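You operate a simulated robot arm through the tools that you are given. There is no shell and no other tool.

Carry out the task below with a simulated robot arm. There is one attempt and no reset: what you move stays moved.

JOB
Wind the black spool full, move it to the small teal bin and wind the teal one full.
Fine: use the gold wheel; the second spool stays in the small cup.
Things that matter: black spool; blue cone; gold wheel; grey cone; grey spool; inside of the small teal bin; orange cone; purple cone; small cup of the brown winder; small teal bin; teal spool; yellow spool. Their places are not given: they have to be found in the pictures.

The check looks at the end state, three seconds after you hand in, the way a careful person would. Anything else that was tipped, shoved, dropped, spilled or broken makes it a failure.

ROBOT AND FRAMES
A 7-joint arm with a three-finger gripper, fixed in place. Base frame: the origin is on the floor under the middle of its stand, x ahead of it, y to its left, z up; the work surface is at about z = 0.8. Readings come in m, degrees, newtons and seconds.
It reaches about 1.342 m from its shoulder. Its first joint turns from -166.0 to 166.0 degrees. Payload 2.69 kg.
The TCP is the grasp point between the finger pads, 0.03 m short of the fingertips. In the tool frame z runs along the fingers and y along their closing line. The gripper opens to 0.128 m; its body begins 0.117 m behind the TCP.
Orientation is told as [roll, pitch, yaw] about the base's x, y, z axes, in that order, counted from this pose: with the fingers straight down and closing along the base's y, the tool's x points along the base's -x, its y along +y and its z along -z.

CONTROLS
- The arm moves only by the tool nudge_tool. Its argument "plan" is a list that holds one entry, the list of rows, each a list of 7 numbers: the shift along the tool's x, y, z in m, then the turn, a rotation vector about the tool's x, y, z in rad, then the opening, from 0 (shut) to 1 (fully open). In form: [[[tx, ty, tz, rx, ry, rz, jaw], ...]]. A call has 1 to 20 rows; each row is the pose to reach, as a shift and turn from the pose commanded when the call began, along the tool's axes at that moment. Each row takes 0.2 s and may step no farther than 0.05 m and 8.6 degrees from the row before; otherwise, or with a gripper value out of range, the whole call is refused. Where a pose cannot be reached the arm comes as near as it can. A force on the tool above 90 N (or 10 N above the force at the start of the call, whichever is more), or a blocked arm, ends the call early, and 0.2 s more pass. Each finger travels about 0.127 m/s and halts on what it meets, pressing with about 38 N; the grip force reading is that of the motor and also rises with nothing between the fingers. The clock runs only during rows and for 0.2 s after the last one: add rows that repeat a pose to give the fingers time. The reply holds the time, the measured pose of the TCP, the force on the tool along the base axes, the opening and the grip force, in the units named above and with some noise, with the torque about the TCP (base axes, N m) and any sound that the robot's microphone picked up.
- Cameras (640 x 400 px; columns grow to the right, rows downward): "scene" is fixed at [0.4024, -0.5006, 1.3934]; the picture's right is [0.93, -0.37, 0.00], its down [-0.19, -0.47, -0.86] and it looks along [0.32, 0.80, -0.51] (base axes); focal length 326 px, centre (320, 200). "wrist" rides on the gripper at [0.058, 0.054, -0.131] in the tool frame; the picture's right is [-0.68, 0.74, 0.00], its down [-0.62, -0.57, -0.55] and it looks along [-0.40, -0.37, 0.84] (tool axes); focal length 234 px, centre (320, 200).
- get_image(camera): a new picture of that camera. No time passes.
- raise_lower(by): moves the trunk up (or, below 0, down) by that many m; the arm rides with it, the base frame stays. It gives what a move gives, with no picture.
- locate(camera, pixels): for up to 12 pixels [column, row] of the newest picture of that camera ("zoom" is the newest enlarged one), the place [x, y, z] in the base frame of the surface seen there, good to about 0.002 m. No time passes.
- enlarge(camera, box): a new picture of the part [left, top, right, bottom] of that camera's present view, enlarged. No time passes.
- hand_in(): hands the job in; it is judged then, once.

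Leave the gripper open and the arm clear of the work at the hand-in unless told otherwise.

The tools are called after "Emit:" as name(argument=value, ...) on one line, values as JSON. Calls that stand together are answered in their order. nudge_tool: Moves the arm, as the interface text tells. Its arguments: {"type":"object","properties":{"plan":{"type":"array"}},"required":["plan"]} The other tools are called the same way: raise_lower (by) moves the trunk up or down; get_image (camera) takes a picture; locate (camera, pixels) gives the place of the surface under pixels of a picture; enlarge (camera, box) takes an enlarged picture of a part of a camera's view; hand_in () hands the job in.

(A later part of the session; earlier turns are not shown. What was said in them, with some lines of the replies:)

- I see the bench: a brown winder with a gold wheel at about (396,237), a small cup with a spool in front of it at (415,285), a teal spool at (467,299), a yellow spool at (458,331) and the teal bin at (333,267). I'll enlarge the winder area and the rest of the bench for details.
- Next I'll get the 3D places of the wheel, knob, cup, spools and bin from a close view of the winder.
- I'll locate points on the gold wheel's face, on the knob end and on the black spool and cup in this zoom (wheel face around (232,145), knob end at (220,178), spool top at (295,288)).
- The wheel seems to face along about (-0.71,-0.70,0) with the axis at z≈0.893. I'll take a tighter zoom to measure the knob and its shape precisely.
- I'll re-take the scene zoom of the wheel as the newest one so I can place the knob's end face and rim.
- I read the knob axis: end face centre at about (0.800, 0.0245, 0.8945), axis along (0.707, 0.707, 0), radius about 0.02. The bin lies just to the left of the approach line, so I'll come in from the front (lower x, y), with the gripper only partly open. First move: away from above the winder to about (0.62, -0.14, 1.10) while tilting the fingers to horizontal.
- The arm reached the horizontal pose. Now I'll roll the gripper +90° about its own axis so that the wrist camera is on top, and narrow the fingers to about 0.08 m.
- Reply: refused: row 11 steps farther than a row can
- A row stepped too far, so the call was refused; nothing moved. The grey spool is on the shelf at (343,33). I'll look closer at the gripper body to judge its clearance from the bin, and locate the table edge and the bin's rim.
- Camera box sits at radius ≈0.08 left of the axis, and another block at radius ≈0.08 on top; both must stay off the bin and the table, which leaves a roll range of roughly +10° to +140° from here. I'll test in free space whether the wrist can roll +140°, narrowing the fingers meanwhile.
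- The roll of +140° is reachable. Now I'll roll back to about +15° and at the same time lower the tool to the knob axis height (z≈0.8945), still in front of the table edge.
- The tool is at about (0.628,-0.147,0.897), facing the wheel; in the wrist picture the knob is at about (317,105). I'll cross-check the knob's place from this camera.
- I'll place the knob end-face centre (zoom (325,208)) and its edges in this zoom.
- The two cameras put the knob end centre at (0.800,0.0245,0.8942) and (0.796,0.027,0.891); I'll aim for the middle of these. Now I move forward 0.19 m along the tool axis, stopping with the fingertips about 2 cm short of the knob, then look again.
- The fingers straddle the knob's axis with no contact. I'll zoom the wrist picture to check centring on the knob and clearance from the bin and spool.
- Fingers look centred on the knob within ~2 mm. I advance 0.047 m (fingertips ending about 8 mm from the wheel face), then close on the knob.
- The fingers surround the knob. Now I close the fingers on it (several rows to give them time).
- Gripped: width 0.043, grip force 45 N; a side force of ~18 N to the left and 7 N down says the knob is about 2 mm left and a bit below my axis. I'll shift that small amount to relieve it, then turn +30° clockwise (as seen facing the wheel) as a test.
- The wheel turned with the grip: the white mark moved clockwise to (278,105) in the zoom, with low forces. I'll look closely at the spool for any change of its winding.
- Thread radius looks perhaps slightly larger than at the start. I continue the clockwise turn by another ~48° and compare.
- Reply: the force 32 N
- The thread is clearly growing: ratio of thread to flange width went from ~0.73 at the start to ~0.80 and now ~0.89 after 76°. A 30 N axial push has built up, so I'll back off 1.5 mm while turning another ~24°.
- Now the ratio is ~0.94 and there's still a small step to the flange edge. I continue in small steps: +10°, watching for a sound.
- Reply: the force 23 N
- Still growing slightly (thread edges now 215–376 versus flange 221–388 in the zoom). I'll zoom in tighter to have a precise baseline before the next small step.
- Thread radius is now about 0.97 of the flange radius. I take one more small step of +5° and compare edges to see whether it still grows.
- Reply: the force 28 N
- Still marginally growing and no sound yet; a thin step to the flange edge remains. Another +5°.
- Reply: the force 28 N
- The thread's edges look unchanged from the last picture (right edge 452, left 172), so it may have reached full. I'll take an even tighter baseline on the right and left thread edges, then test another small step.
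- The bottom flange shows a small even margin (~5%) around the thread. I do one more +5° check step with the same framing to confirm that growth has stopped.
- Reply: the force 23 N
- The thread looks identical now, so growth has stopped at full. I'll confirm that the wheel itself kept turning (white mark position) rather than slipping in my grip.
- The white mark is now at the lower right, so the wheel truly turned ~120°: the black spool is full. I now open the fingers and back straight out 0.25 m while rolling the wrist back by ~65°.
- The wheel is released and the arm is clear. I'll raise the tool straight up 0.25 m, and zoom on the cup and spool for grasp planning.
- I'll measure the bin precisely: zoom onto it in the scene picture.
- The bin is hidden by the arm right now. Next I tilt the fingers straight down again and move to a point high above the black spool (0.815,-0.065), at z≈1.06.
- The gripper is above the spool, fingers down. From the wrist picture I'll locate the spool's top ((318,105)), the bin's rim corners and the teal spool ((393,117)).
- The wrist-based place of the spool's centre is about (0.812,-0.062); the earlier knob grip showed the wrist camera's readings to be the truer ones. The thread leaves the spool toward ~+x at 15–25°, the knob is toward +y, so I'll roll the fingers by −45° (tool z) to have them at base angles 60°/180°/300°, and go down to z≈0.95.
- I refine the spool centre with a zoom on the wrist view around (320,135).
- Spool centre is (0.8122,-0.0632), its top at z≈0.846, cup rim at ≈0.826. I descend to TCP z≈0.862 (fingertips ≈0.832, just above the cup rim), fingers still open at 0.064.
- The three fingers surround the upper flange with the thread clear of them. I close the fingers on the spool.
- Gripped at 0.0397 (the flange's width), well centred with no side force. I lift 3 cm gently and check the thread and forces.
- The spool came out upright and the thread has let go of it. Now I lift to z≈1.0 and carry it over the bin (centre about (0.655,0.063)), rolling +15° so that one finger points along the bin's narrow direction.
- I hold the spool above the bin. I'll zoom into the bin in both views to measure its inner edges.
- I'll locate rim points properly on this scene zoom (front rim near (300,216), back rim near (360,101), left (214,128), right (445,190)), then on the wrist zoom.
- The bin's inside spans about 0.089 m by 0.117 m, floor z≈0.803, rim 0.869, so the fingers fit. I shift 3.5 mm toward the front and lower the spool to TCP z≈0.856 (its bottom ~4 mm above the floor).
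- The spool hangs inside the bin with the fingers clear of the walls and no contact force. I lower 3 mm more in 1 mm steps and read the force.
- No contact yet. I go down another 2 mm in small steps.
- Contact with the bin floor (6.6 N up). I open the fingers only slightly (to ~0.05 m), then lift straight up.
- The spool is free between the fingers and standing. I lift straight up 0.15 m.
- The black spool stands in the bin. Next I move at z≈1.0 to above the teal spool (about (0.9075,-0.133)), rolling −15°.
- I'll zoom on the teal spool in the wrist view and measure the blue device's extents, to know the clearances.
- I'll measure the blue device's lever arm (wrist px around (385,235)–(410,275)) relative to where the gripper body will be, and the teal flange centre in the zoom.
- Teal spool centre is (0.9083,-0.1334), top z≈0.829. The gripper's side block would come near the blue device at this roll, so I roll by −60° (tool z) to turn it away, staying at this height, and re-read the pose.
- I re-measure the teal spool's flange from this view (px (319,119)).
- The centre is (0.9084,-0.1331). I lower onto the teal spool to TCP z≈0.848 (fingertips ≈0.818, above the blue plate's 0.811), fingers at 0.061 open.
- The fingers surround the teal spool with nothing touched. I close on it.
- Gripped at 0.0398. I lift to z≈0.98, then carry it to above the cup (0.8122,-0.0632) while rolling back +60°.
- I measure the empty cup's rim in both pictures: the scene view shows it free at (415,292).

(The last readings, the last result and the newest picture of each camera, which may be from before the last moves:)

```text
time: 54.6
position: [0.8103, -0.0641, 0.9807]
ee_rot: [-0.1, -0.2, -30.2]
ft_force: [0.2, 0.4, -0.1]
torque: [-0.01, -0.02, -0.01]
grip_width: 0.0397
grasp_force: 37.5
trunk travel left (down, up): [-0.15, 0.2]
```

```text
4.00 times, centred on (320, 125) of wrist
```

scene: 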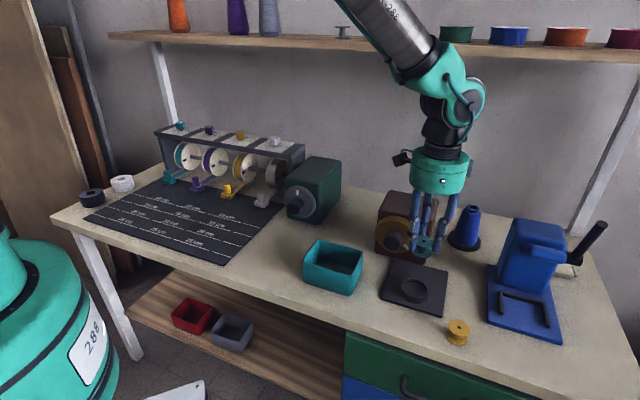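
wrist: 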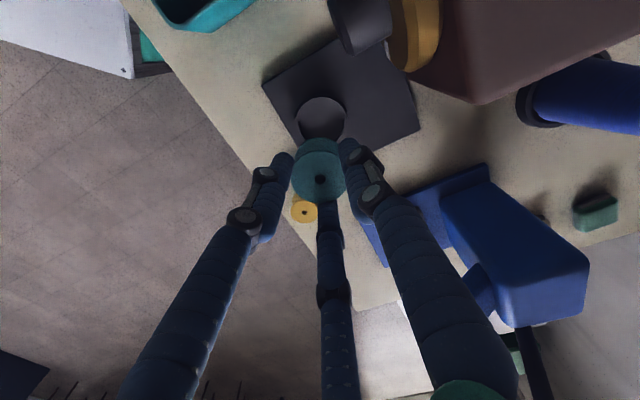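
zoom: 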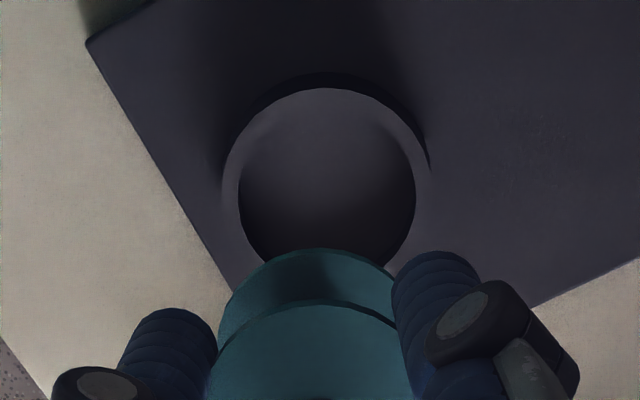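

Emit:
locate(camera="zoom", pixels=[[231, 192], [423, 192], [327, 94], [257, 124], [397, 124], [327, 200], [290, 170], [365, 170], [245, 215], [405, 225], [380, 108], [280, 106]])

Emit:
enlarge(camera="scene", box=[393, 268, 437, 312])

Emit:
locate(camera="zoom", pixels=[[207, 160], [437, 215], [255, 105], [370, 262], [300, 97], [335, 262], [400, 150], [230, 225], [320, 190], [280, 160], [360, 210], [425, 250]])

```text
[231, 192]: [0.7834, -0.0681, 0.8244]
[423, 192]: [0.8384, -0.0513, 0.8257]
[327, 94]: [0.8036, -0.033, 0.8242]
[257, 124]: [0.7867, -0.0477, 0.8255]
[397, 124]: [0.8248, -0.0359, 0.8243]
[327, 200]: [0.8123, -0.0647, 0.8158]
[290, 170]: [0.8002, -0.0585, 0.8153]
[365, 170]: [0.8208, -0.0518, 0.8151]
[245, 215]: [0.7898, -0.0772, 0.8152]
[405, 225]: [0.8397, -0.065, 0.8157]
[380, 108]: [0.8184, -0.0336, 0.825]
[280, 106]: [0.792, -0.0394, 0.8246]
```

```text
9.09 times, centred on (415, 290) of scene
```

zoom: 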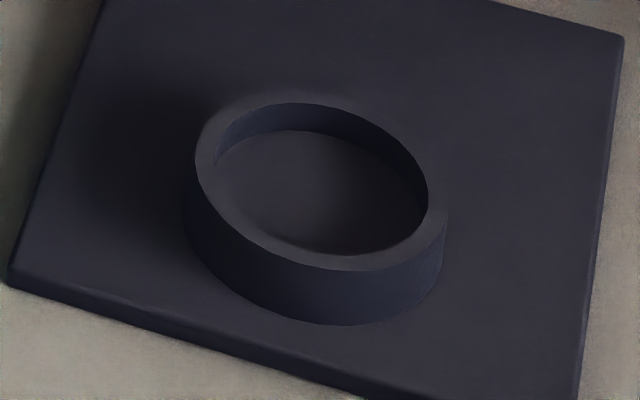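

```text
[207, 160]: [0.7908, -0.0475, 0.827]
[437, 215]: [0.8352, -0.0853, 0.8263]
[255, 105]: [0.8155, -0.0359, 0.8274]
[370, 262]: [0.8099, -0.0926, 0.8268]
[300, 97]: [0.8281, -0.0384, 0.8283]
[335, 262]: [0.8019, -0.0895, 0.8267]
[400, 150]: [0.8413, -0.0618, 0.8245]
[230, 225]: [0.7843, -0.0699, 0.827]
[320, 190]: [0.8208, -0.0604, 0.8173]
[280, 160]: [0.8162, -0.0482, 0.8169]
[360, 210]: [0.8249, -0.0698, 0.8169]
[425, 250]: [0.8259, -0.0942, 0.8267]
```

The cup's centre is about (0.812,-0.063), its floor at z≈0.8155. I lower the teal spool to just above the cup floor (TCP z≈0.868).

Emit:
nudge_tool(plan=[[[0, 0, 0.025, 0, 0, 0, 0.2], [0, 0, 0.05, 0, 0, 0, 0.2], [0, 0, 0.075, 0, 0, 0, 0.2], [0, 0, 0.092, 0, 0, 0, 0.2], [0, 0, 0.104, 0, 0, 0, 0.2], [0, 0, 0.112, 0, 0, 0, 0.2], [0, 0, 0.112, 0, 0, 0, 0.2]]])

Emit:
enlarge(camera="scene", box=[370, 210, 470, 320])

Emit:
get_image(camera="wrist")

```text
time: 56.2
position: [0.8109, -0.0659, 0.8688]
ee_rot: [-0.1, -0.1, -30.0]
ft_force: [-0.1, 0.5, -0.1]
torque: [0.01, 0.03, 0.01]
grip_width: 0.0397
grasp_force: 38.0
trunk travel left (down, up): [-0.15, 0.2]
```

```text
3.64 times, centred on (420, 265) of scene
```

zoom: 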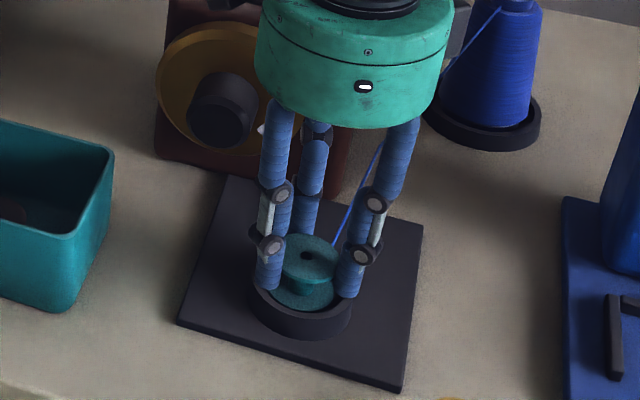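

```text
taken
```

wrist: 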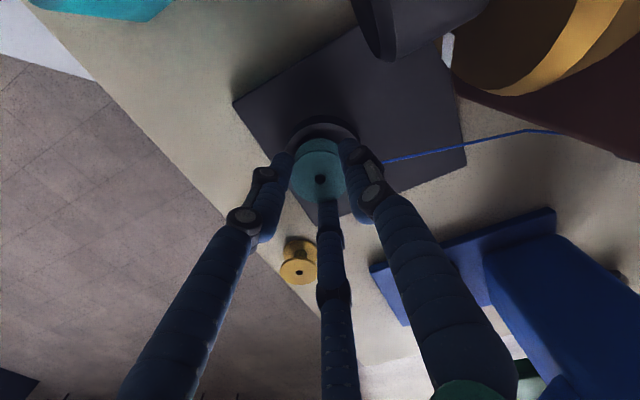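

The spool is inside the cup's ring and the thread has already re-attached to it. The pose reads ~1.5 mm low in y, so I shift that while lowering in 1 mm steps until contact.

Emit:
nudge_tool(plan=[[[0, 0.0015, 0.001, 0, 0, 0, 0.2], [0, 0.0015, 0.002, 0, 0, 0, 0.2], [0, 0.0015, 0.003, 0, 0, 0, 0.2], [0, 0.0015, 0.003, 0, 0, 0, 0.2]]])

```text
time: 57.2
position: [0.8119, -0.064, 0.8646]
ee_rot: [0.0, -0.2, -30.0]
ft_force: [0.0, -0.3, 0.1]
torque: [0.01, 0.0, 0.02]
grip_width: 0.0399
grasp_force: 38.1
trunk travel left (down, up): [-0.15, 0.2]
```

No contact yet; another 2 mm down.

Emit:
nudge_tool(plan=[[[0, 0, 0.001, 0, 0, 0, 0.2], [0, 0, 0.002, 0, 0, 0, 0.2], [0, 0, 0.002, 0, 0, 0, 0.2]]])

```text
time: 58.0
position: [0.8116, -0.0625, 0.8637]
ee_rot: [0.0, -0.2, -29.9]
ft_force: [1.0, 0.3, 3.8]
torque: [0.09, 0.1, 0.01]
grip_width: 0.0395
grasp_force: 37.8
trunk travel left (down, up): [-0.15, 0.2]
```

Contact (3.8 N): the spool rests on the cup floor. I open the fingers to 0.064 and lift away.

Emit:
nudge_tool(plan=[[[0, 0, 0, 0, 0, 0, 0.36], [0, 0, 0, 0, 0, 0, 0.43], [0, 0, 0, 0, 0, 0, 0.5], [0, 0, 0, 0, 0, 0, 0.5], [0, 0, -0.015, 0, 0, 0, 0.5], [0, 0, -0.035, 0, 0, 0, 0.5], [0, 0, -0.065, 0, 0, 0, 0.5], [0, 0, -0.1, 0, 0, 0, 0.5], [0, 0, -0.14, 0, 0, 0, 0.5], [0, 0, -0.18, 0, 0, 0, 0.5], [0, 0, -0.2, 0, 0, 0, 0.5], [0, 0, -0.2, 0, 0, 0, 0.5]]])

Emit:
enlarge(camera="scene", box=[370, 190, 490, 320])

Emit:
get_image(camera="wrist")

```text
time: 60.6
position: [0.8117, -0.0615, 1.0626]
ee_rot: [-0.2, -0.1, -30.1]
ft_force: [-0.5, -0.5, 0.8]
torque: [0.0, -0.02, 0.0]
grip_width: 0.064
grasp_force: 0.1
trunk travel left (down, up): [-0.15, 0.2]
```

```text
3.08 times, centred on (430, 255) of scene
```

zoom: 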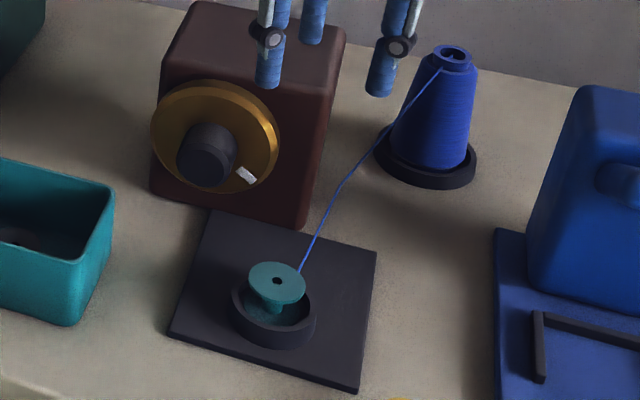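

```text
taken
```

wrist: 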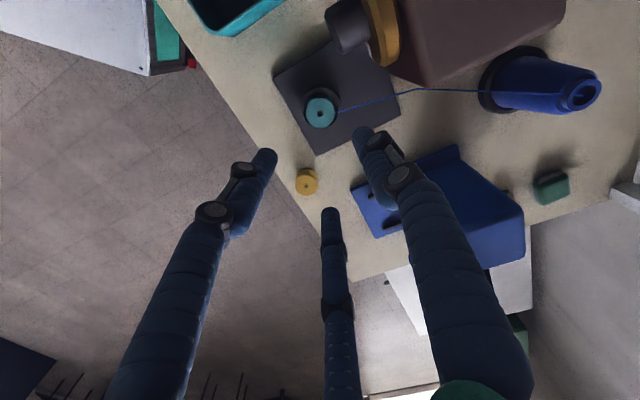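

The teal spool sits in the cup with the thread attached, still empty. I now go back to the front of the table and tilt the fingers to horizontal again (reverse of the earlier path).

Emit:
nudge_tool(plan=[[[0.0104, -0.0147, -0.0064, -0.1264, -0.0339, 0, 0.55], [0.0209, -0.0295, -0.0128, -0.2529, -0.0678, 0, 0.6], [0.0313, -0.0442, -0.0193, -0.3793, -0.1017, 0, 0.6], [0.0418, -0.059, -0.0257, -0.5058, -0.1355, 0, 0.6], [0.0522, -0.0737, -0.0321, -0.6322, -0.1694, 0, 0.6], [0.0627, -0.0885, -0.0385, -0.7587, -0.2033, 0, 0.6], [0.0731, -0.1032, -0.0449, -0.8851, -0.2372, 0, 0.6], [0.0835, -0.1179, -0.0513, -1.0115, -0.2711, 0, 0.6], [0.094, -0.1327, -0.0578, -1.138, -0.305, 0, 0.6], [0.1044, -0.1474, -0.0642, -1.2644, -0.3388, 0, 0.6], [0.1149, -0.1622, -0.0706, -1.3909, -0.3727, 0, 0.6], [0.1253, -0.1769, -0.077, -1.5173, -0.4066, 0, 0.6], [0.1253, -0.1769, -0.077, -1.5173, -0.4066, 0, 0.6]]])

```text
time: 63.4
position: [0.6125, -0.1528, 1.1375]
ee_rot: [90.2, -15.1, -44.9]
ft_force: [-0.9, -0.8, -0.2]
torque: [-0.01, 0.01, 0.04]
grip_width: 0.0769
grasp_force: 0.0
trunk travel left (down, up): [-0.15, 0.2]
```

Now horizontal with roll +30°. I lower to the knob's height (z≈0.892) in front of the table, rolling back to about +13° for a long clockwise stroke.

Emit:
nudge_tool(plan=[[[0.0062, -0.024, 0, 0, 0, -0.03, 0.6], [0.0124, -0.0479, 0, 0, 0, -0.06, 0.6], [0.0186, -0.0719, 0, 0, 0, -0.09, 0.6], [0.0248, -0.0958, 0, 0, 0, -0.12, 0.6], [0.0311, -0.1198, 0, 0, 0, -0.15, 0.6], [0.0373, -0.1438, 0, 0, 0, -0.18, 0.6], [0.0435, -0.1677, 0, 0, 0, -0.21, 0.6], [0.0497, -0.1917, 0, 0, 0, -0.24, 0.6], [0.0559, -0.2156, 0, 0, 0, -0.27, 0.6], [0.0621, -0.2396, 0, 0, 0, -0.3, 0.6], [0.0621, -0.2396, 0, 0, 0, -0.3, 0.6]]])

Emit:
get_image(camera="wrist")

```text
time: 65.8
position: [0.6156, -0.1531, 0.8938]
ee_rot: [90.0, -32.3, -45.1]
ft_force: [0.2, -0.1, -0.8]
torque: [0.01, -0.02, 0.06]
grip_width: 0.0767
grasp_force: 0.0
trunk travel left (down, up): [-0.15, 0.2]
```

```text
taken
```

wrist: 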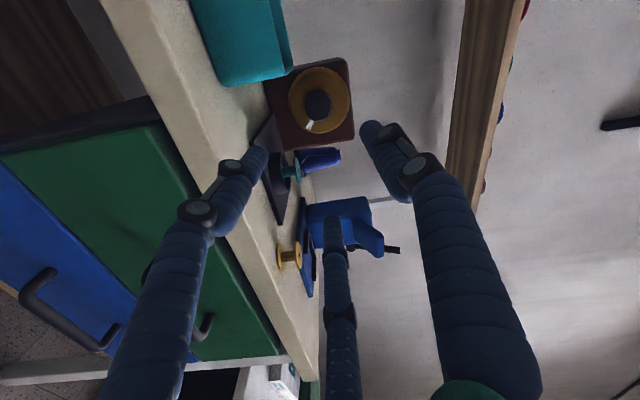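

Aligned in front of the wheel (s≈0.5435). I advance 0.19 m and check the centring on the knob.

Emit:
nudge_tool(plan=[[[0, 0, 0.038, 0, 0, 0, 0.6], [0, 0, 0.076, 0, 0, 0, 0.6], [0, 0, 0.114, 0, 0, 0, 0.6], [0, 0, 0.15, 0, 0, 0, 0.6], [0, 0, 0.175, 0, 0, 0, 0.6], [0, 0, 0.19, 0, 0, 0, 0.6], [0, 0, 0.19, 0, 0, 0, 0.6]]])

Emit:
enlarge(camera="wrist", box=[240, 70, 400, 230])

```text
time: 67.4
position: [0.7507, -0.0203, 0.8933]
ee_rot: [90.0, -32.4, -45.1]
ft_force: [0.0, 0.1, 1.3]
torque: [0.02, 0.0, 0.0]
grip_width: 0.0768
grasp_force: 0.0
trunk travel left (down, up): [-0.15, 0.2]
```

```text
2.50 times, centred on (320, 150) of wrist
```

zoom: 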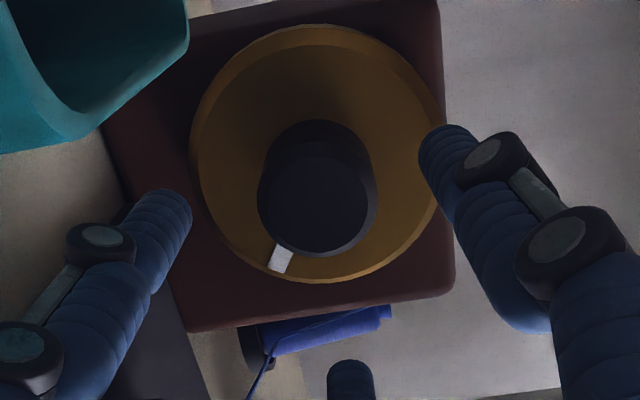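

Emit:
locate(camera="zoom", pixels=[[270, 203], [365, 206], [317, 165], [316, 245], [285, 175], [348, 235], [285, 235], [348, 178], [316, 205], [230, 100], [280, 260], [400, 180]])

```text
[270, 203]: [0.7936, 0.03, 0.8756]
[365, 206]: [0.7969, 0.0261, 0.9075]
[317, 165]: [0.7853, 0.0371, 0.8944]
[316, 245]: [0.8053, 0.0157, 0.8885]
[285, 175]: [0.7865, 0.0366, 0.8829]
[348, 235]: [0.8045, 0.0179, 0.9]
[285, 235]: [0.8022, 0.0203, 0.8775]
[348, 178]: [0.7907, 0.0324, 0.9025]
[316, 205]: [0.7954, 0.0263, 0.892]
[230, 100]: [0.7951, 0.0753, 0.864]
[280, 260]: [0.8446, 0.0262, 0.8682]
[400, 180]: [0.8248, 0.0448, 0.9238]
```

The knob's centre is at s=0.5435, z=0.891; my axis is about 1 mm right and 1.5–2 mm high. I correct that, advance 0.057 m, and close on the knob.

Emit:
nudge_tool(plan=[[[0.0017, -0.0007, 0.02, 0, 0, 0, 0.6], [0.0017, -0.0007, 0.04, 0, 0, 0, 0.6], [0.0017, -0.0007, 0.057, 0, 0, 0, 0.6], [0.0017, -0.0007, 0.057, 0, 0, 0, 0.6], [0.0017, -0.0007, 0.057, 0, 0, 0, 0.4], [0.0017, -0.0007, 0.057, 0, 0, 0, 0.2], [0.0017, -0.0007, 0.057, 0, 0, 0, 0.2], [0.0017, -0.0007, 0.057, 0, 0, 0, 0.2]]])

Emit:
enlarge(camera="scene", box=[370, 200, 460, 310])

```text
time: 69.2
position: [0.7903, 0.02, 0.8916]
ee_rot: [90.1, -32.4, -45.0]
ft_force: [14.6, -11.7, 4.8]
torque: [-0.05, 0.07, -0.75]
grip_width: 0.0427
grasp_force: 44.8
trunk travel left (down, up): [-0.15, 0.2]
```

```text
3.64 times, centred on (415, 255) of scene
```

zoom: 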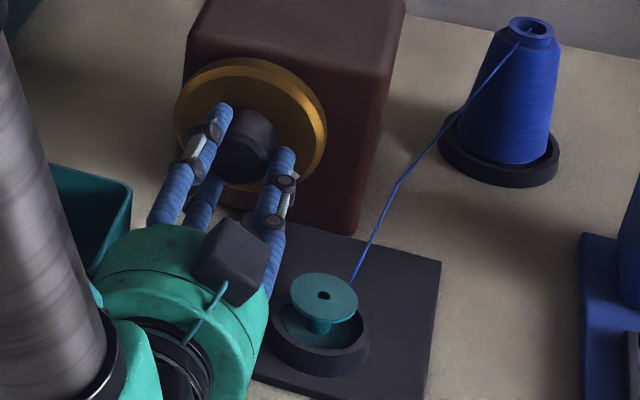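

Gripped; the knob is ~1 mm to the right, so I relieve that and turn clockwise 64° (8 rows of 0.14 rad).

Emit:
nudge_tool(plan=[[[-0.001, -0.0003, 0, 0, 0, 0, 0.2], [-0.001, -0.0003, 0, 0, 0, 0.14, 0.2], [-0.001, -0.0003, 0, 0, 0, 0.28, 0.2], [-0.001, -0.0003, 0, 0, 0, 0.42, 0.2], [-0.001, -0.0003, 0, 0, 0, 0.56, 0.2], [-0.001, -0.0003, 0, 0, 0, 0.7, 0.2], [-0.001, -0.0003, 0, 0, 0, 0.84, 0.2], [-0.001, -0.0003, 0, 0, 0, 0.98, 0.2], [-0.001, -0.0003, 0, 0, 0, 1.12, 0.2], [-0.001, -0.0003, 0, 0, 0, 1.12, 0.2]]])

Emit:
enlarge(camera="scene", box=[395, 265, 435, 305])

Emit:
enlarge(camera="scene", box=[370, 200, 460, 310])

```text
time: 71.4
position: [0.791, 0.0208, 0.891]
ee_rot: [90.1, 31.9, -45.0]
ft_force: [0.0, -5.5, 19.7]
torque: [0.41, -0.37, 0.12]
grip_width: 0.0428
grasp_force: 44.9
trunk travel left (down, up): [-0.15, 0.2]
```

```text
10.00 times, centred on (415, 285) of scene
```

zoom: 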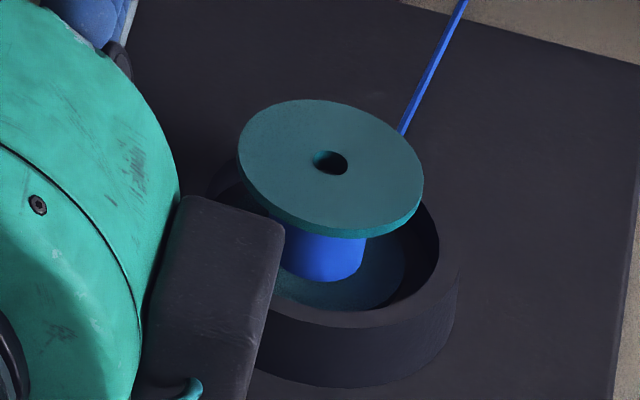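

```text
3.64 times, centred on (415, 255) of scene
```

zoom: 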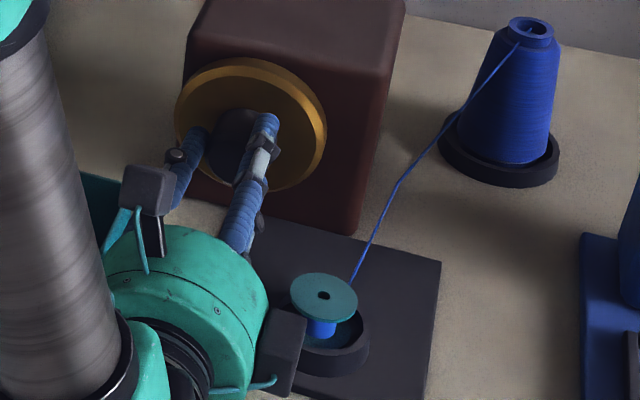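

The blue thread is winding onto the teal spool (ratio ≈0.48). A 20 N upward force suggests moving up ~1 mm; I continue the turn by another ~62°.

Emit:
nudge_tool(plan=[[[0.0005, 0.0008, 0, 0, 0, 0.135, 0.2], [0.0005, 0.0008, 0, 0, 0, 0.27, 0.2], [0.0005, 0.0008, 0, 0, 0, 0.405, 0.2], [0.0005, 0.0008, 0, 0, 0, 0.54, 0.2], [0.0005, 0.0008, 0, 0, 0, 0.675, 0.2], [0.0005, 0.0008, 0, 0, 0, 0.81, 0.2], [0.0005, 0.0008, 0, 0, 0, 0.945, 0.2], [0.0005, 0.0008, 0, 0, 0, 1.08, 0.2], [0.0005, 0.0008, 0, 0, 0, 1.08, 0.2]]])

Emit:
enlarge(camera="scene", box=[395, 265, 435, 305])

```text
time: 73.4
position: [0.7907, 0.0187, 0.8928]
ee_rot: [-89.3, 86.3, 135.7]
ft_force: [0.4, 4.3, 0.4]
torque: [-0.06, 0.1, -0.03]
grip_width: 0.0427
grasp_force: 44.8
trunk travel left (down, up): [-0.15, 0.2]
```

```text
10.00 times, centred on (415, 285) of scene
```

zoom: 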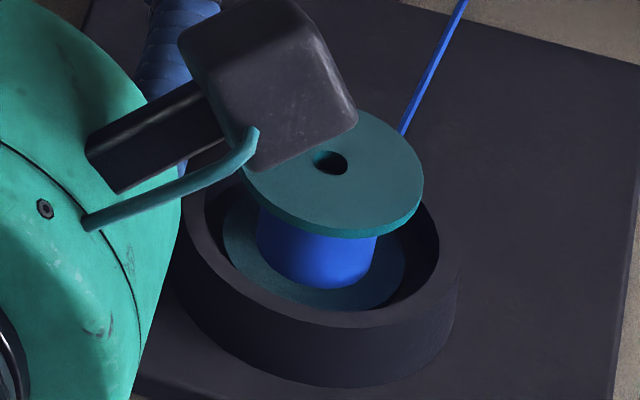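

Ratio is now ≈0.665, thread growing steadily. The wrist is at the end of its safe roll, so I open the fingers slightly (0.058) around the knob, roll back −126°, then regrip.

Emit:
nudge_tool(plan=[[[0, 0, 0, 0, 0, 0, 0.4], [0, 0, 0, 0, 0, 0, 0.45], [0, 0, 0, 0, 0, 0, 0.45], [0, 0, 0, 0, 0, -0.1375, 0.45], [0, 0, 0, 0, 0, -0.275, 0.45], [0, 0, 0, 0, 0, -0.4125, 0.45], [0, 0, 0, 0, 0, -0.55, 0.45], [0, 0, 0, 0, 0, -0.6875, 0.45], [0, 0, 0, 0, 0, -0.825, 0.45], [0, 0, 0, 0, 0, -0.9625, 0.45], [0, 0, 0, 0, 0, -1.1, 0.45], [0, 0, 0, 0, 0, -1.2375, 0.45], [0, 0, 0, 0, 0, -1.375, 0.45], [0, 0, 0, 0, 0, -1.5125, 0.45], [0, 0, 0, 0, 0, -1.65, 0.45], [0, 0, 0, 0, 0, -1.7875, 0.45], [0, 0, 0, 0, 0, -1.925, 0.45], [0, 0, 0, 0, 0, -2.0625, 0.45], [0, 0, 0, 0, 0, -2.2, 0.45], [0, 0, 0, 0, 0, -2.2, 0.45]]])

Emit:
enlarge(camera="wrist", box=[230, 60, 410, 240])

Emit:
enlarge(camera="scene", box=[370, 200, 460, 310])

```text
time: 77.6
position: [0.7904, 0.0214, 0.892]
ee_rot: [90.0, -32.4, -44.9]
ft_force: [0.9, 0.2, -0.1]
torque: [0.04, 0.01, 0.0]
grip_width: 0.0576
grasp_force: 0.1
trunk travel left (down, up): [-0.15, 0.2]
```

```text
2.22 times, centred on (320, 150) of wrist
```

zoom: 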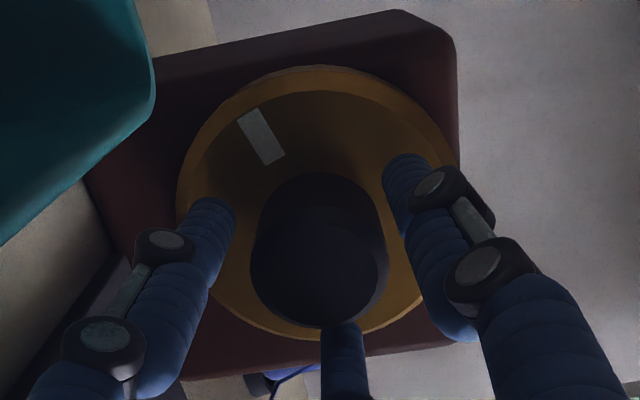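

```text
3.64 times, centred on (415, 255) of scene
```

zoom: 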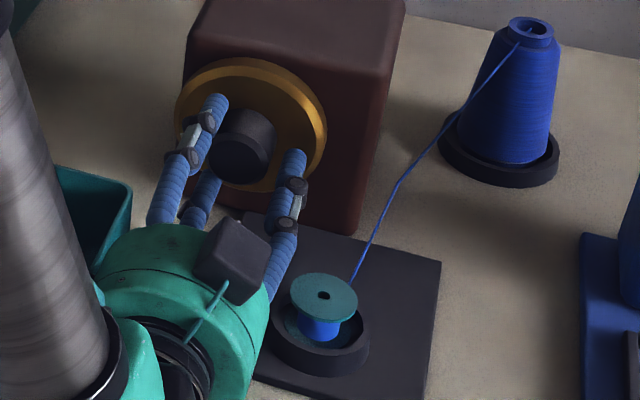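

The wheel stayed where it was during the roll-back. I regrip and turn clockwise ~56°.

Emit:
nudge_tool(plan=[[[0, 0, 0, 0, 0, 0, 0.3], [0, 0, 0, 0, 0, 0, 0.2], [0, 0, 0, 0, 0, 0, 0.2], [0, 0, 0, 0, 0, 0.14, 0.2], [0, 0, 0, 0, 0, 0.28, 0.2], [0, 0, 0, 0, 0, 0.42, 0.2], [0, 0, 0, 0, 0, 0.56, 0.2], [0, 0, 0, 0, 0, 0.7, 0.2], [0, 0, 0, 0, 0, 0.84, 0.2], [0, 0, 0, 0, 0, 0.98, 0.2], [0, 0, 0, 0, 0, 0.98, 0.2]]])

Emit:
enlarge(camera="scene", box=[395, 265, 435, 305])

```text
time: 80.0
position: [0.7905, 0.0207, 0.8918]
ee_rot: [90.0, 23.9, -45.1]
ft_force: [13.6, -1.6, 0.1]
torque: [-0.06, 0.07, -0.4]
grip_width: 0.043
grasp_force: 44.4
trunk travel left (down, up): [-0.15, 0.2]
```

```text
10.00 times, centred on (415, 285) of scene
```

zoom: 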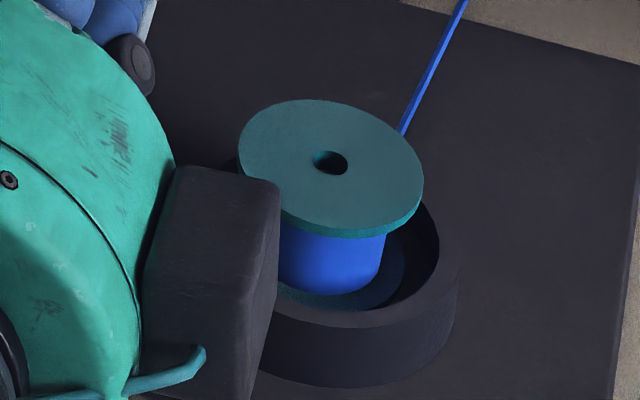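

Ratio ≈0.76. I turn the remaining ~69° of this stroke.

Emit:
nudge_tool(plan=[[[0, 0, 0, 0, 0, 0.135, 0.2], [0, 0, 0, 0, 0, 0.27, 0.2], [0, 0, 0, 0, 0, 0.405, 0.2], [0, 0, 0, 0, 0, 0.54, 0.2], [0, 0, 0, 0, 0, 0.675, 0.2], [0, 0, 0, 0, 0, 0.81, 0.2], [0, 0, 0, 0, 0, 0.945, 0.2], [0, 0, 0, 0, 0, 1.08, 0.2], [0, 0, 0, 0, 0, 1.21, 0.2], [0, 0, 0, 0, 0, 1.21, 0.2]]])

Emit:
enlarge(camera="scene", box=[395, 265, 435, 305])

```text
time: 82.2
position: [0.7908, 0.0201, 0.8918]
ee_rot: [-90.7, 86.8, 134.1]
ft_force: [4.0, -9.1, 12.8]
torque: [0.44, -0.37, -0.45]
grip_width: 0.0432
grasp_force: 44.8
trunk travel left (down, up): [-0.15, 0.2]
```

```text
10.00 times, centred on (415, 285) of scene
```

zoom: 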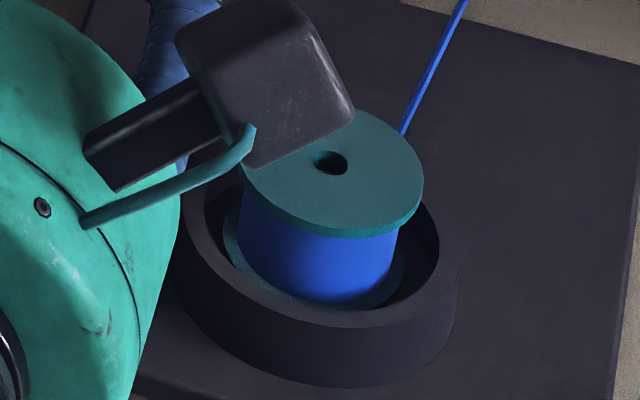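

Ratio ≈0.87 (thread edges 239–398). Another roll-back and regrip: open slightly, roll −126°.

Emit:
nudge_tool(plan=[[[0, 0, 0, 0, 0, 0, 0.4], [0, 0, 0, 0, 0, 0, 0.45], [0, 0, 0, 0, 0, 0, 0.45], [0, 0, 0, 0, 0, -0.1375, 0.45], [0, 0, 0, 0, 0, -0.275, 0.45], [0, 0, 0, 0, 0, -0.4125, 0.45], [0, 0, 0, 0, 0, -0.55, 0.45], [0, 0, 0, 0, 0, -0.6875, 0.45], [0, 0, 0, 0, 0, -0.825, 0.45], [0, 0, 0, 0, 0, -0.9625, 0.45], [0, 0, 0, 0, 0, -1.1, 0.45], [0, 0, 0, 0, 0, -1.2375, 0.45], [0, 0, 0, 0, 0, -1.375, 0.45], [0, 0, 0, 0, 0, -1.5125, 0.45], [0, 0, 0, 0, 0, -1.65, 0.45], [0, 0, 0, 0, 0, -1.7875, 0.45], [0, 0, 0, 0, 0, -1.925, 0.45], [0, 0, 0, 0, 0, -2.0625, 0.45], [0, 0, 0, 0, 0, -2.18, 0.45], [0, 0, 0, 0, 0, -2.18, 0.45]]])

Emit:
enlarge(camera="scene", box=[370, 200, 460, 310])

```text
time: 86.4
position: [0.7917, 0.02, 0.8912]
ee_rot: [90.0, -31.8, -45.0]
ft_force: [0.8, 0.1, 0.5]
torque: [-0.01, 0.03, 0.0]
grip_width: 0.0578
grasp_force: 0.1
trunk travel left (down, up): [-0.15, 0.2]
```

```text
3.64 times, centred on (415, 255) of scene
```

zoom: 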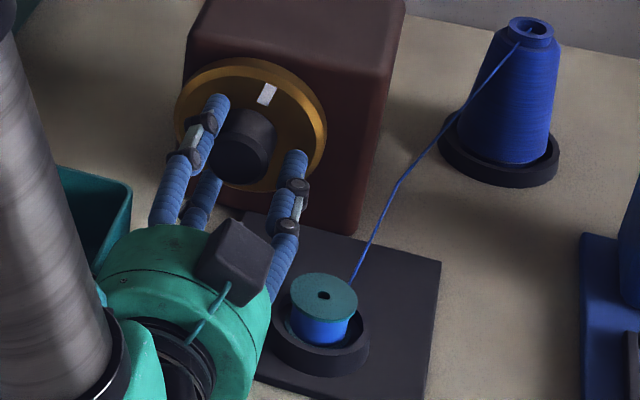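

I regrip and turn clockwise by ~36°, then look.

Emit:
nudge_tool(plan=[[[0, 0, 0, 0, 0, 0, 0.3], [0, 0, 0, 0, 0, 0, 0.2], [0, 0, 0, 0, 0, 0, 0.2], [0, 0, 0, 0, 0, 0.126, 0.2], [0, 0, 0, 0, 0, 0.252, 0.2], [0, 0, 0, 0, 0, 0.378, 0.2], [0, 0, 0, 0, 0, 0.504, 0.2], [0, 0, 0, 0, 0, 0.63, 0.2], [0, 0, 0, 0, 0, 0.63, 0.2]]])

Emit:
enlarge(camera="scene", box=[395, 265, 435, 305])

Emit:
enlarge(camera="scene", box=[418, 282, 428, 292])

```text
time: 88.4
position: [0.7912, 0.0202, 0.8915]
ee_rot: [90.0, 4.4, -45.0]
ft_force: [5.0, 16.0, -1.0]
torque: [-0.03, 0.04, 0.17]
grip_width: 0.0429
grasp_force: 45.1
trunk travel left (down, up): [-0.15, 0.2]
```

```text
10.00 times, centred on (415, 285) of scene
```

zoom: 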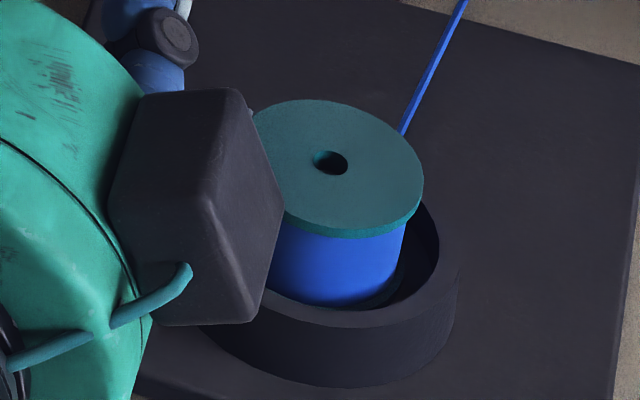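

```text
16.00 times, centred on (423, 287) of scene
```

zoom: 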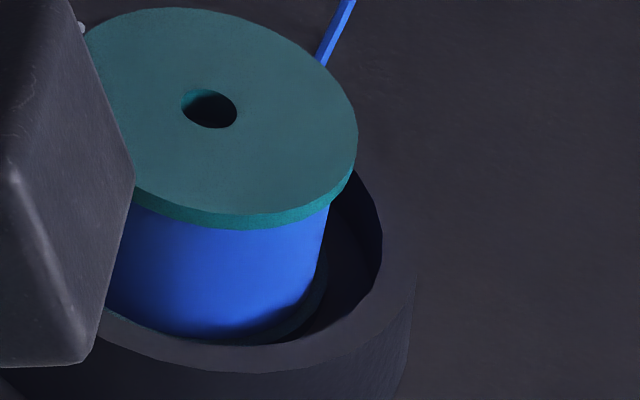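

Right thread edge is at 329 versus flange 357 in this framing (the full black spool showed 338 vs 361), so about 15° more is needed. I turn +12°.

Emit:
nudge_tool(plan=[[[0, 0, 0, 0, 0, 0.105, 0.2], [0, 0, 0, 0, 0, 0.21, 0.2], [0, 0, 0, 0, 0, 0.21, 0.2]]])

Emit:
enlarge(camera="scene", box=[418, 282, 428, 292])

```text
time: 89.2
position: [0.791, 0.0204, 0.8921]
ee_rot: [90.1, 16.4, -45.1]
ft_force: [8.1, 12.5, -0.8]
torque: [-0.06, 0.03, 0.15]
grip_width: 0.0428
grasp_force: 45.8
trunk travel left (down, up): [-0.15, 0.2]
```

```text
16.00 times, centred on (423, 287) of scene
```

zoom: 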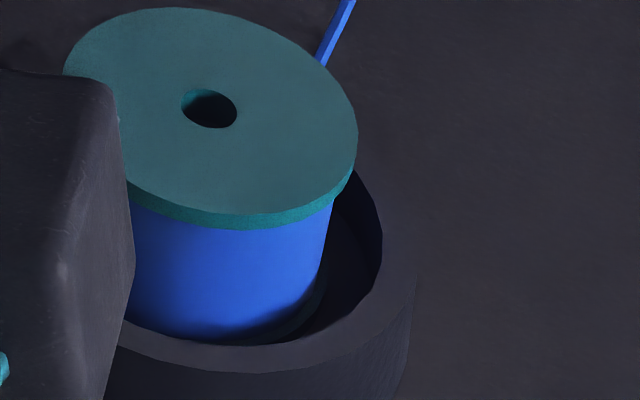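

Right edge now ≈333 and still growing. I turn another +10°.

Emit:
nudge_tool(plan=[[[0, 0, 0, 0, 0, 0.09, 0.2], [0, 0, 0, 0, 0, 0.175, 0.2], [0, 0, 0, 0, 0, 0.175, 0.2]]])

Emit:
enlarge(camera="scene", box=[418, 282, 428, 292])

```text
time: 90.0
position: [0.7913, 0.0201, 0.8917]
ee_rot: [89.8, 26.4, -45.0]
ft_force: [16.9, 12.9, -8.1]
torque: [-0.3, 0.3, -0.27]
grip_width: 0.0426
grasp_force: 44.9
trunk travel left (down, up): [-0.15, 0.2]
```

```text
16.00 times, centred on (423, 287) of scene
```

zoom: 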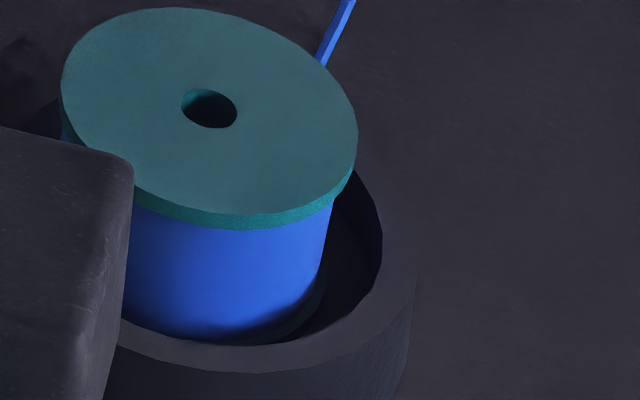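

Right edge ≈334 with the flange at 357 (same 23 px step as the full black spool). One more +8° confirms whether growth has stopped.

Emit:
nudge_tool(plan=[[[0, 0, 0, 0, 0, 0.07, 0.2], [0, 0, 0, 0, 0, 0.14, 0.2], [0, 0, 0, 0, 0, 0.14, 0.2]]])

Emit:
enlarge(camera="scene", box=[418, 282, 428, 292])

```text
time: 90.8
position: [0.7902, 0.0207, 0.8918]
ee_rot: [90.1, 34.4, -45.1]
ft_force: [20.0, 5.4, -5.0]
torque: [-0.17, 0.15, -0.4]
grip_width: 0.0429
grasp_force: 44.9
trunk travel left (down, up): [-0.15, 0.2]
```

```text
16.00 times, centred on (423, 287) of scene
```

zoom: 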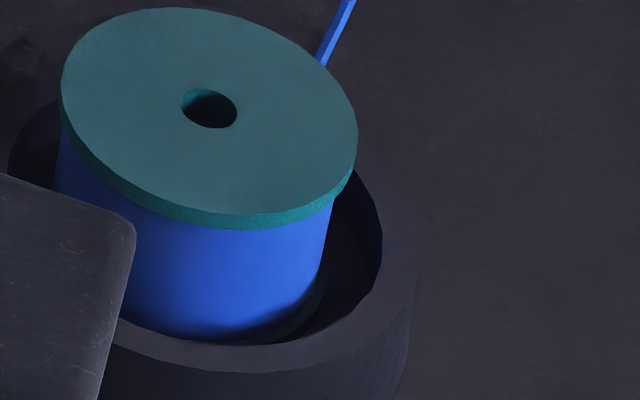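

No change from the previous picture (right edge 334, left edge ≈56): full. I do one last +8° to be sure, comparing both edges.

Emit:
nudge_tool(plan=[[[0, 0, 0, 0, 0, 0.07, 0.2], [0, 0, 0, 0, 0, 0.14, 0.2], [0, 0, 0, 0, 0, 0.14, 0.2]]])

Emit:
enlarge(camera="scene", box=[418, 282, 428, 292])

```text
time: 91.6
position: [0.7922, 0.0194, 0.8921]
ee_rot: [90.0, 42.4, -44.9]
ft_force: [12.8, -2.9, -0.4]
torque: [-0.04, 0.04, -0.26]
grip_width: 0.0432
grasp_force: 45.1
trunk travel left (down, up): [-0.15, 0.2]
```

```text
16.00 times, centred on (423, 287) of scene
```

zoom: 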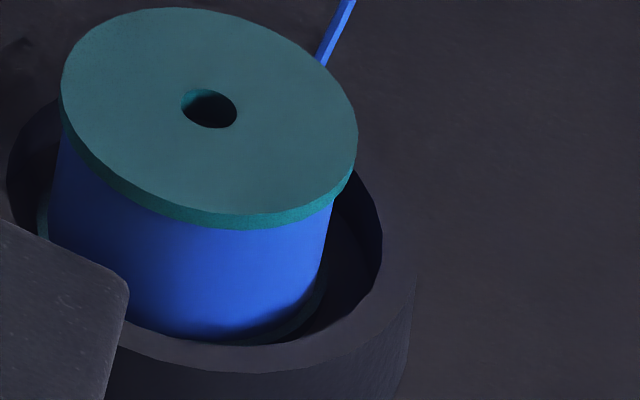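

The thread edges are unchanged, so the teal spool is full. I open the fingers, back straight out 0.25 m, and then check everything.

Emit:
nudge_tool(plan=[[[0, 0, 0, 0, 0, 0, 0.4], [0, 0, 0, 0, 0, 0, 0.55], [0, 0, 0, 0, 0, 0, 0.58], [0, 0, -0.015, 0, 0, 0, 0.58], [0, 0, -0.035, 0, 0, 0, 0.58], [0, 0, -0.06, 0, 0, 0, 0.58], [0, 0, -0.09, 0, 0, 0, 0.58], [0, 0, -0.13, 0, 0, 0, 0.58], [0, 0, -0.17, 0, 0, 0, 0.58], [0, 0, -0.21, 0, 0, 0, 0.58], [0, 0, -0.25, 0, 0, 0, 0.58], [0, 0, -0.25, 0, 0, 0, 0.58]]])

Emit:
get_image(camera="scene")

Emit:
enlarge(camera="scene", box=[290, 185, 490, 345])

```text
time: 94.2
position: [0.6134, -0.1602, 0.8899]
ee_rot: [89.9, 42.4, -45.0]
ft_force: [0.8, -0.3, -0.1]
torque: [0.01, -0.01, 0.01]
grip_width: 0.0742
grasp_force: 0.0
trunk travel left (down, up): [-0.15, 0.2]
```

```text
taken
```

scene: 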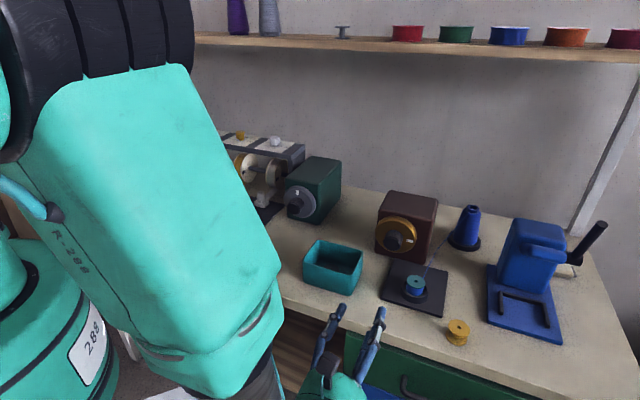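

```text
2.50 times, centred on (390, 265) of scene
```

zoom: 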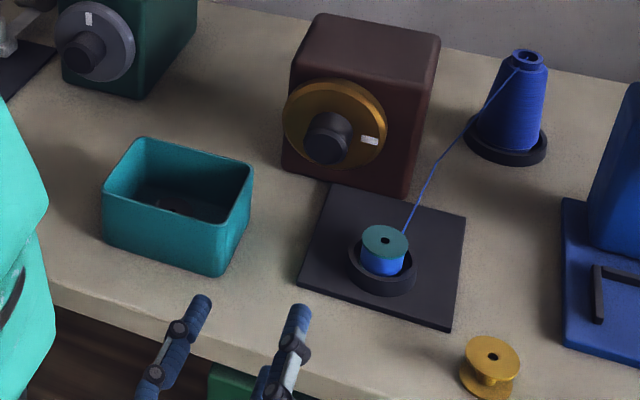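

Everything looks right: teal spool full in the cup, wheel free, bin in place. I raise the arm 0.25 m and open the gripper fully.

Emit:
nudge_tool(plan=[[[0.0187, 0.0205, 0, 0, 0, 0, 0.6], [0.0375, 0.041, 0, 0, 0, 0, 0.65], [0.0562, 0.0615, 0, 0, 0, 0, 0.7], [0.0749, 0.082, 0, 0, 0, 0, 0.75], [0.0937, 0.1026, 0, 0, 0, 0, 0.8], [0.1124, 0.1231, 0, 0, 0, 0, 0.9], [0.1311, 0.1436, 0, 0, 0, 0, 1], [0.1499, 0.1641, 0, 0, 0, 0, 1], [0.1686, 0.1846, 0, 0, 0, 0, 1], [0.1686, 0.1846, 0, 0, 0, 0, 1]]])

Emit:
get_image(camera="wrist")

```text
time: 96.4
position: [0.6129, -0.157, 1.1397]
ee_rot: [90.0, 42.6, -45.0]
ft_force: [0.0, 0.0, 0.6]
torque: [-0.01, 0.04, -0.05]
grip_width: 0.1283
grasp_force: 0.1
trunk travel left (down, up): [-0.15, 0.2]
```

```text
taken
```

wrist: 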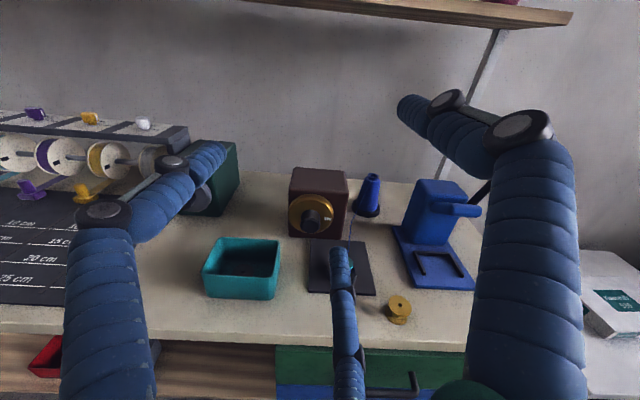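

The arm is clear of the work. I tilt the fingers down at this spot to look into the bin with the wrist camera for a final check.

Emit:
nudge_tool(plan=[[[0, 0, 0, 0.0966, -0.0883, 0, 1], [0, 0, 0, 0.1932, -0.1765, 0, 1], [0, 0, 0, 0.2898, -0.2648, 0, 1], [0, 0, 0, 0.3863, -0.353, 0, 1], [0, 0, 0, 0.4829, -0.4413, 0, 1], [0, 0, 0, 0.5795, -0.5295, 0, 1], [0, 0, 0, 0.6761, -0.6178, 0, 1], [0, 0, 0, 0.7727, -0.706, 0, 1], [0, 0, 0, 0.8693, -0.7943, 0, 1], [0, 0, 0, 0.9658, -0.8825, 0, 1], [0, 0, 0, 1.0624, -0.9708, 0, 1], [0, 0, 0, 1.159, -1.059, 0, 1], [0, 0, 0, 1.159, -1.059, 0, 1]]])

Emit:
get_image(camera="wrist")

Emit:
get_image(camera="scene")

```text
time: 99.2
position: [0.6149, -0.1563, 1.141]
ee_rot: [-0.1, 0.0, -87.3]
ft_force: [0.5, -0.1, -0.1]
torque: [-0.06, 0.06, 0.0]
grip_width: 0.128
grasp_force: 0.2
trunk travel left (down, up): [-0.15, 0.2]
```

```text
taken
```

wrist: 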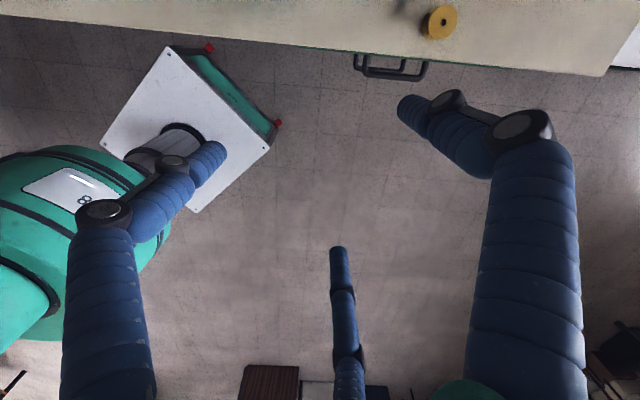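

```text
taken
```

scene: 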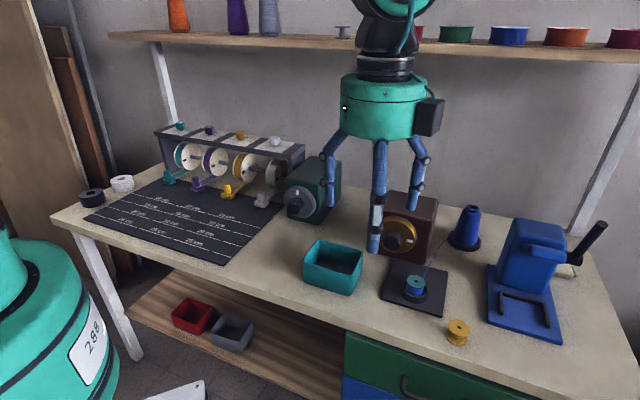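

The bin lies outside the wrist view here, so I zoom the scene picture onto the bin and the cup for the last check.

Emit:
enlarge(camera="scene", box=[300, 230, 366, 300])

Emit:
enlarge(camera="scene", box=[375, 240, 455, 320])

```text
5.71 times, centred on (333, 265) of scene
```

zoom: 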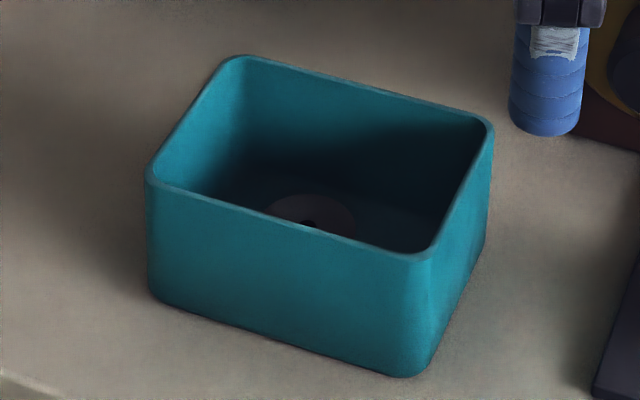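

```text
5.00 times, centred on (415, 280) of scene
```

zoom: 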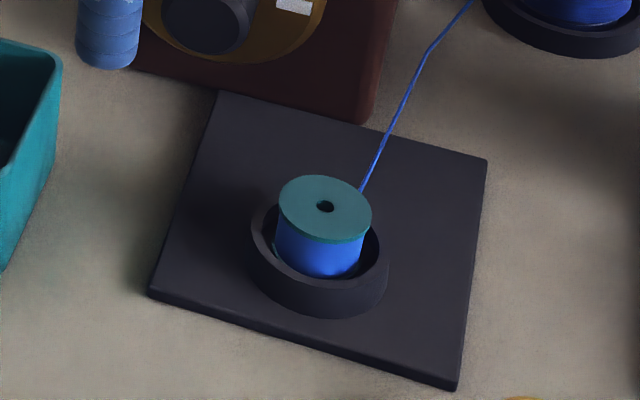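

The black spool stands upright in the bin (flange visible at (312,212) in the first zoom). The teal spool is full and seated in the cup, nothing else has moved, and the gripper is open and clear. I hand in the job.

Emit:
hand_in()

```text
The job is handed in.
```

I wound the black spool full and stood it in the small teal bin. I then wound the teal spool full, and it is still in the small cup.

- **Winding:** I turned the gold wheel clockwise for both spools. Each time I stopped once the thread no longer grew with further turning, at about 95% of the flange's radius. The winder gave no sound at full, so I judged it from the pictures alone.
- **Thread:** it let go of the black spool when I lifted it out, and attached itself to the teal spool when I set that in the cup.
- **Everything else:** in the last pictures the bin, the yellow spool, the blue cone and the blue device were where they started. The grey spool and the other cones on the shelf were never approached. At hand-in the gripper was fully open and the arm clear of the work.

The hand-in gave no verdict, so I can't say whether the check passed.
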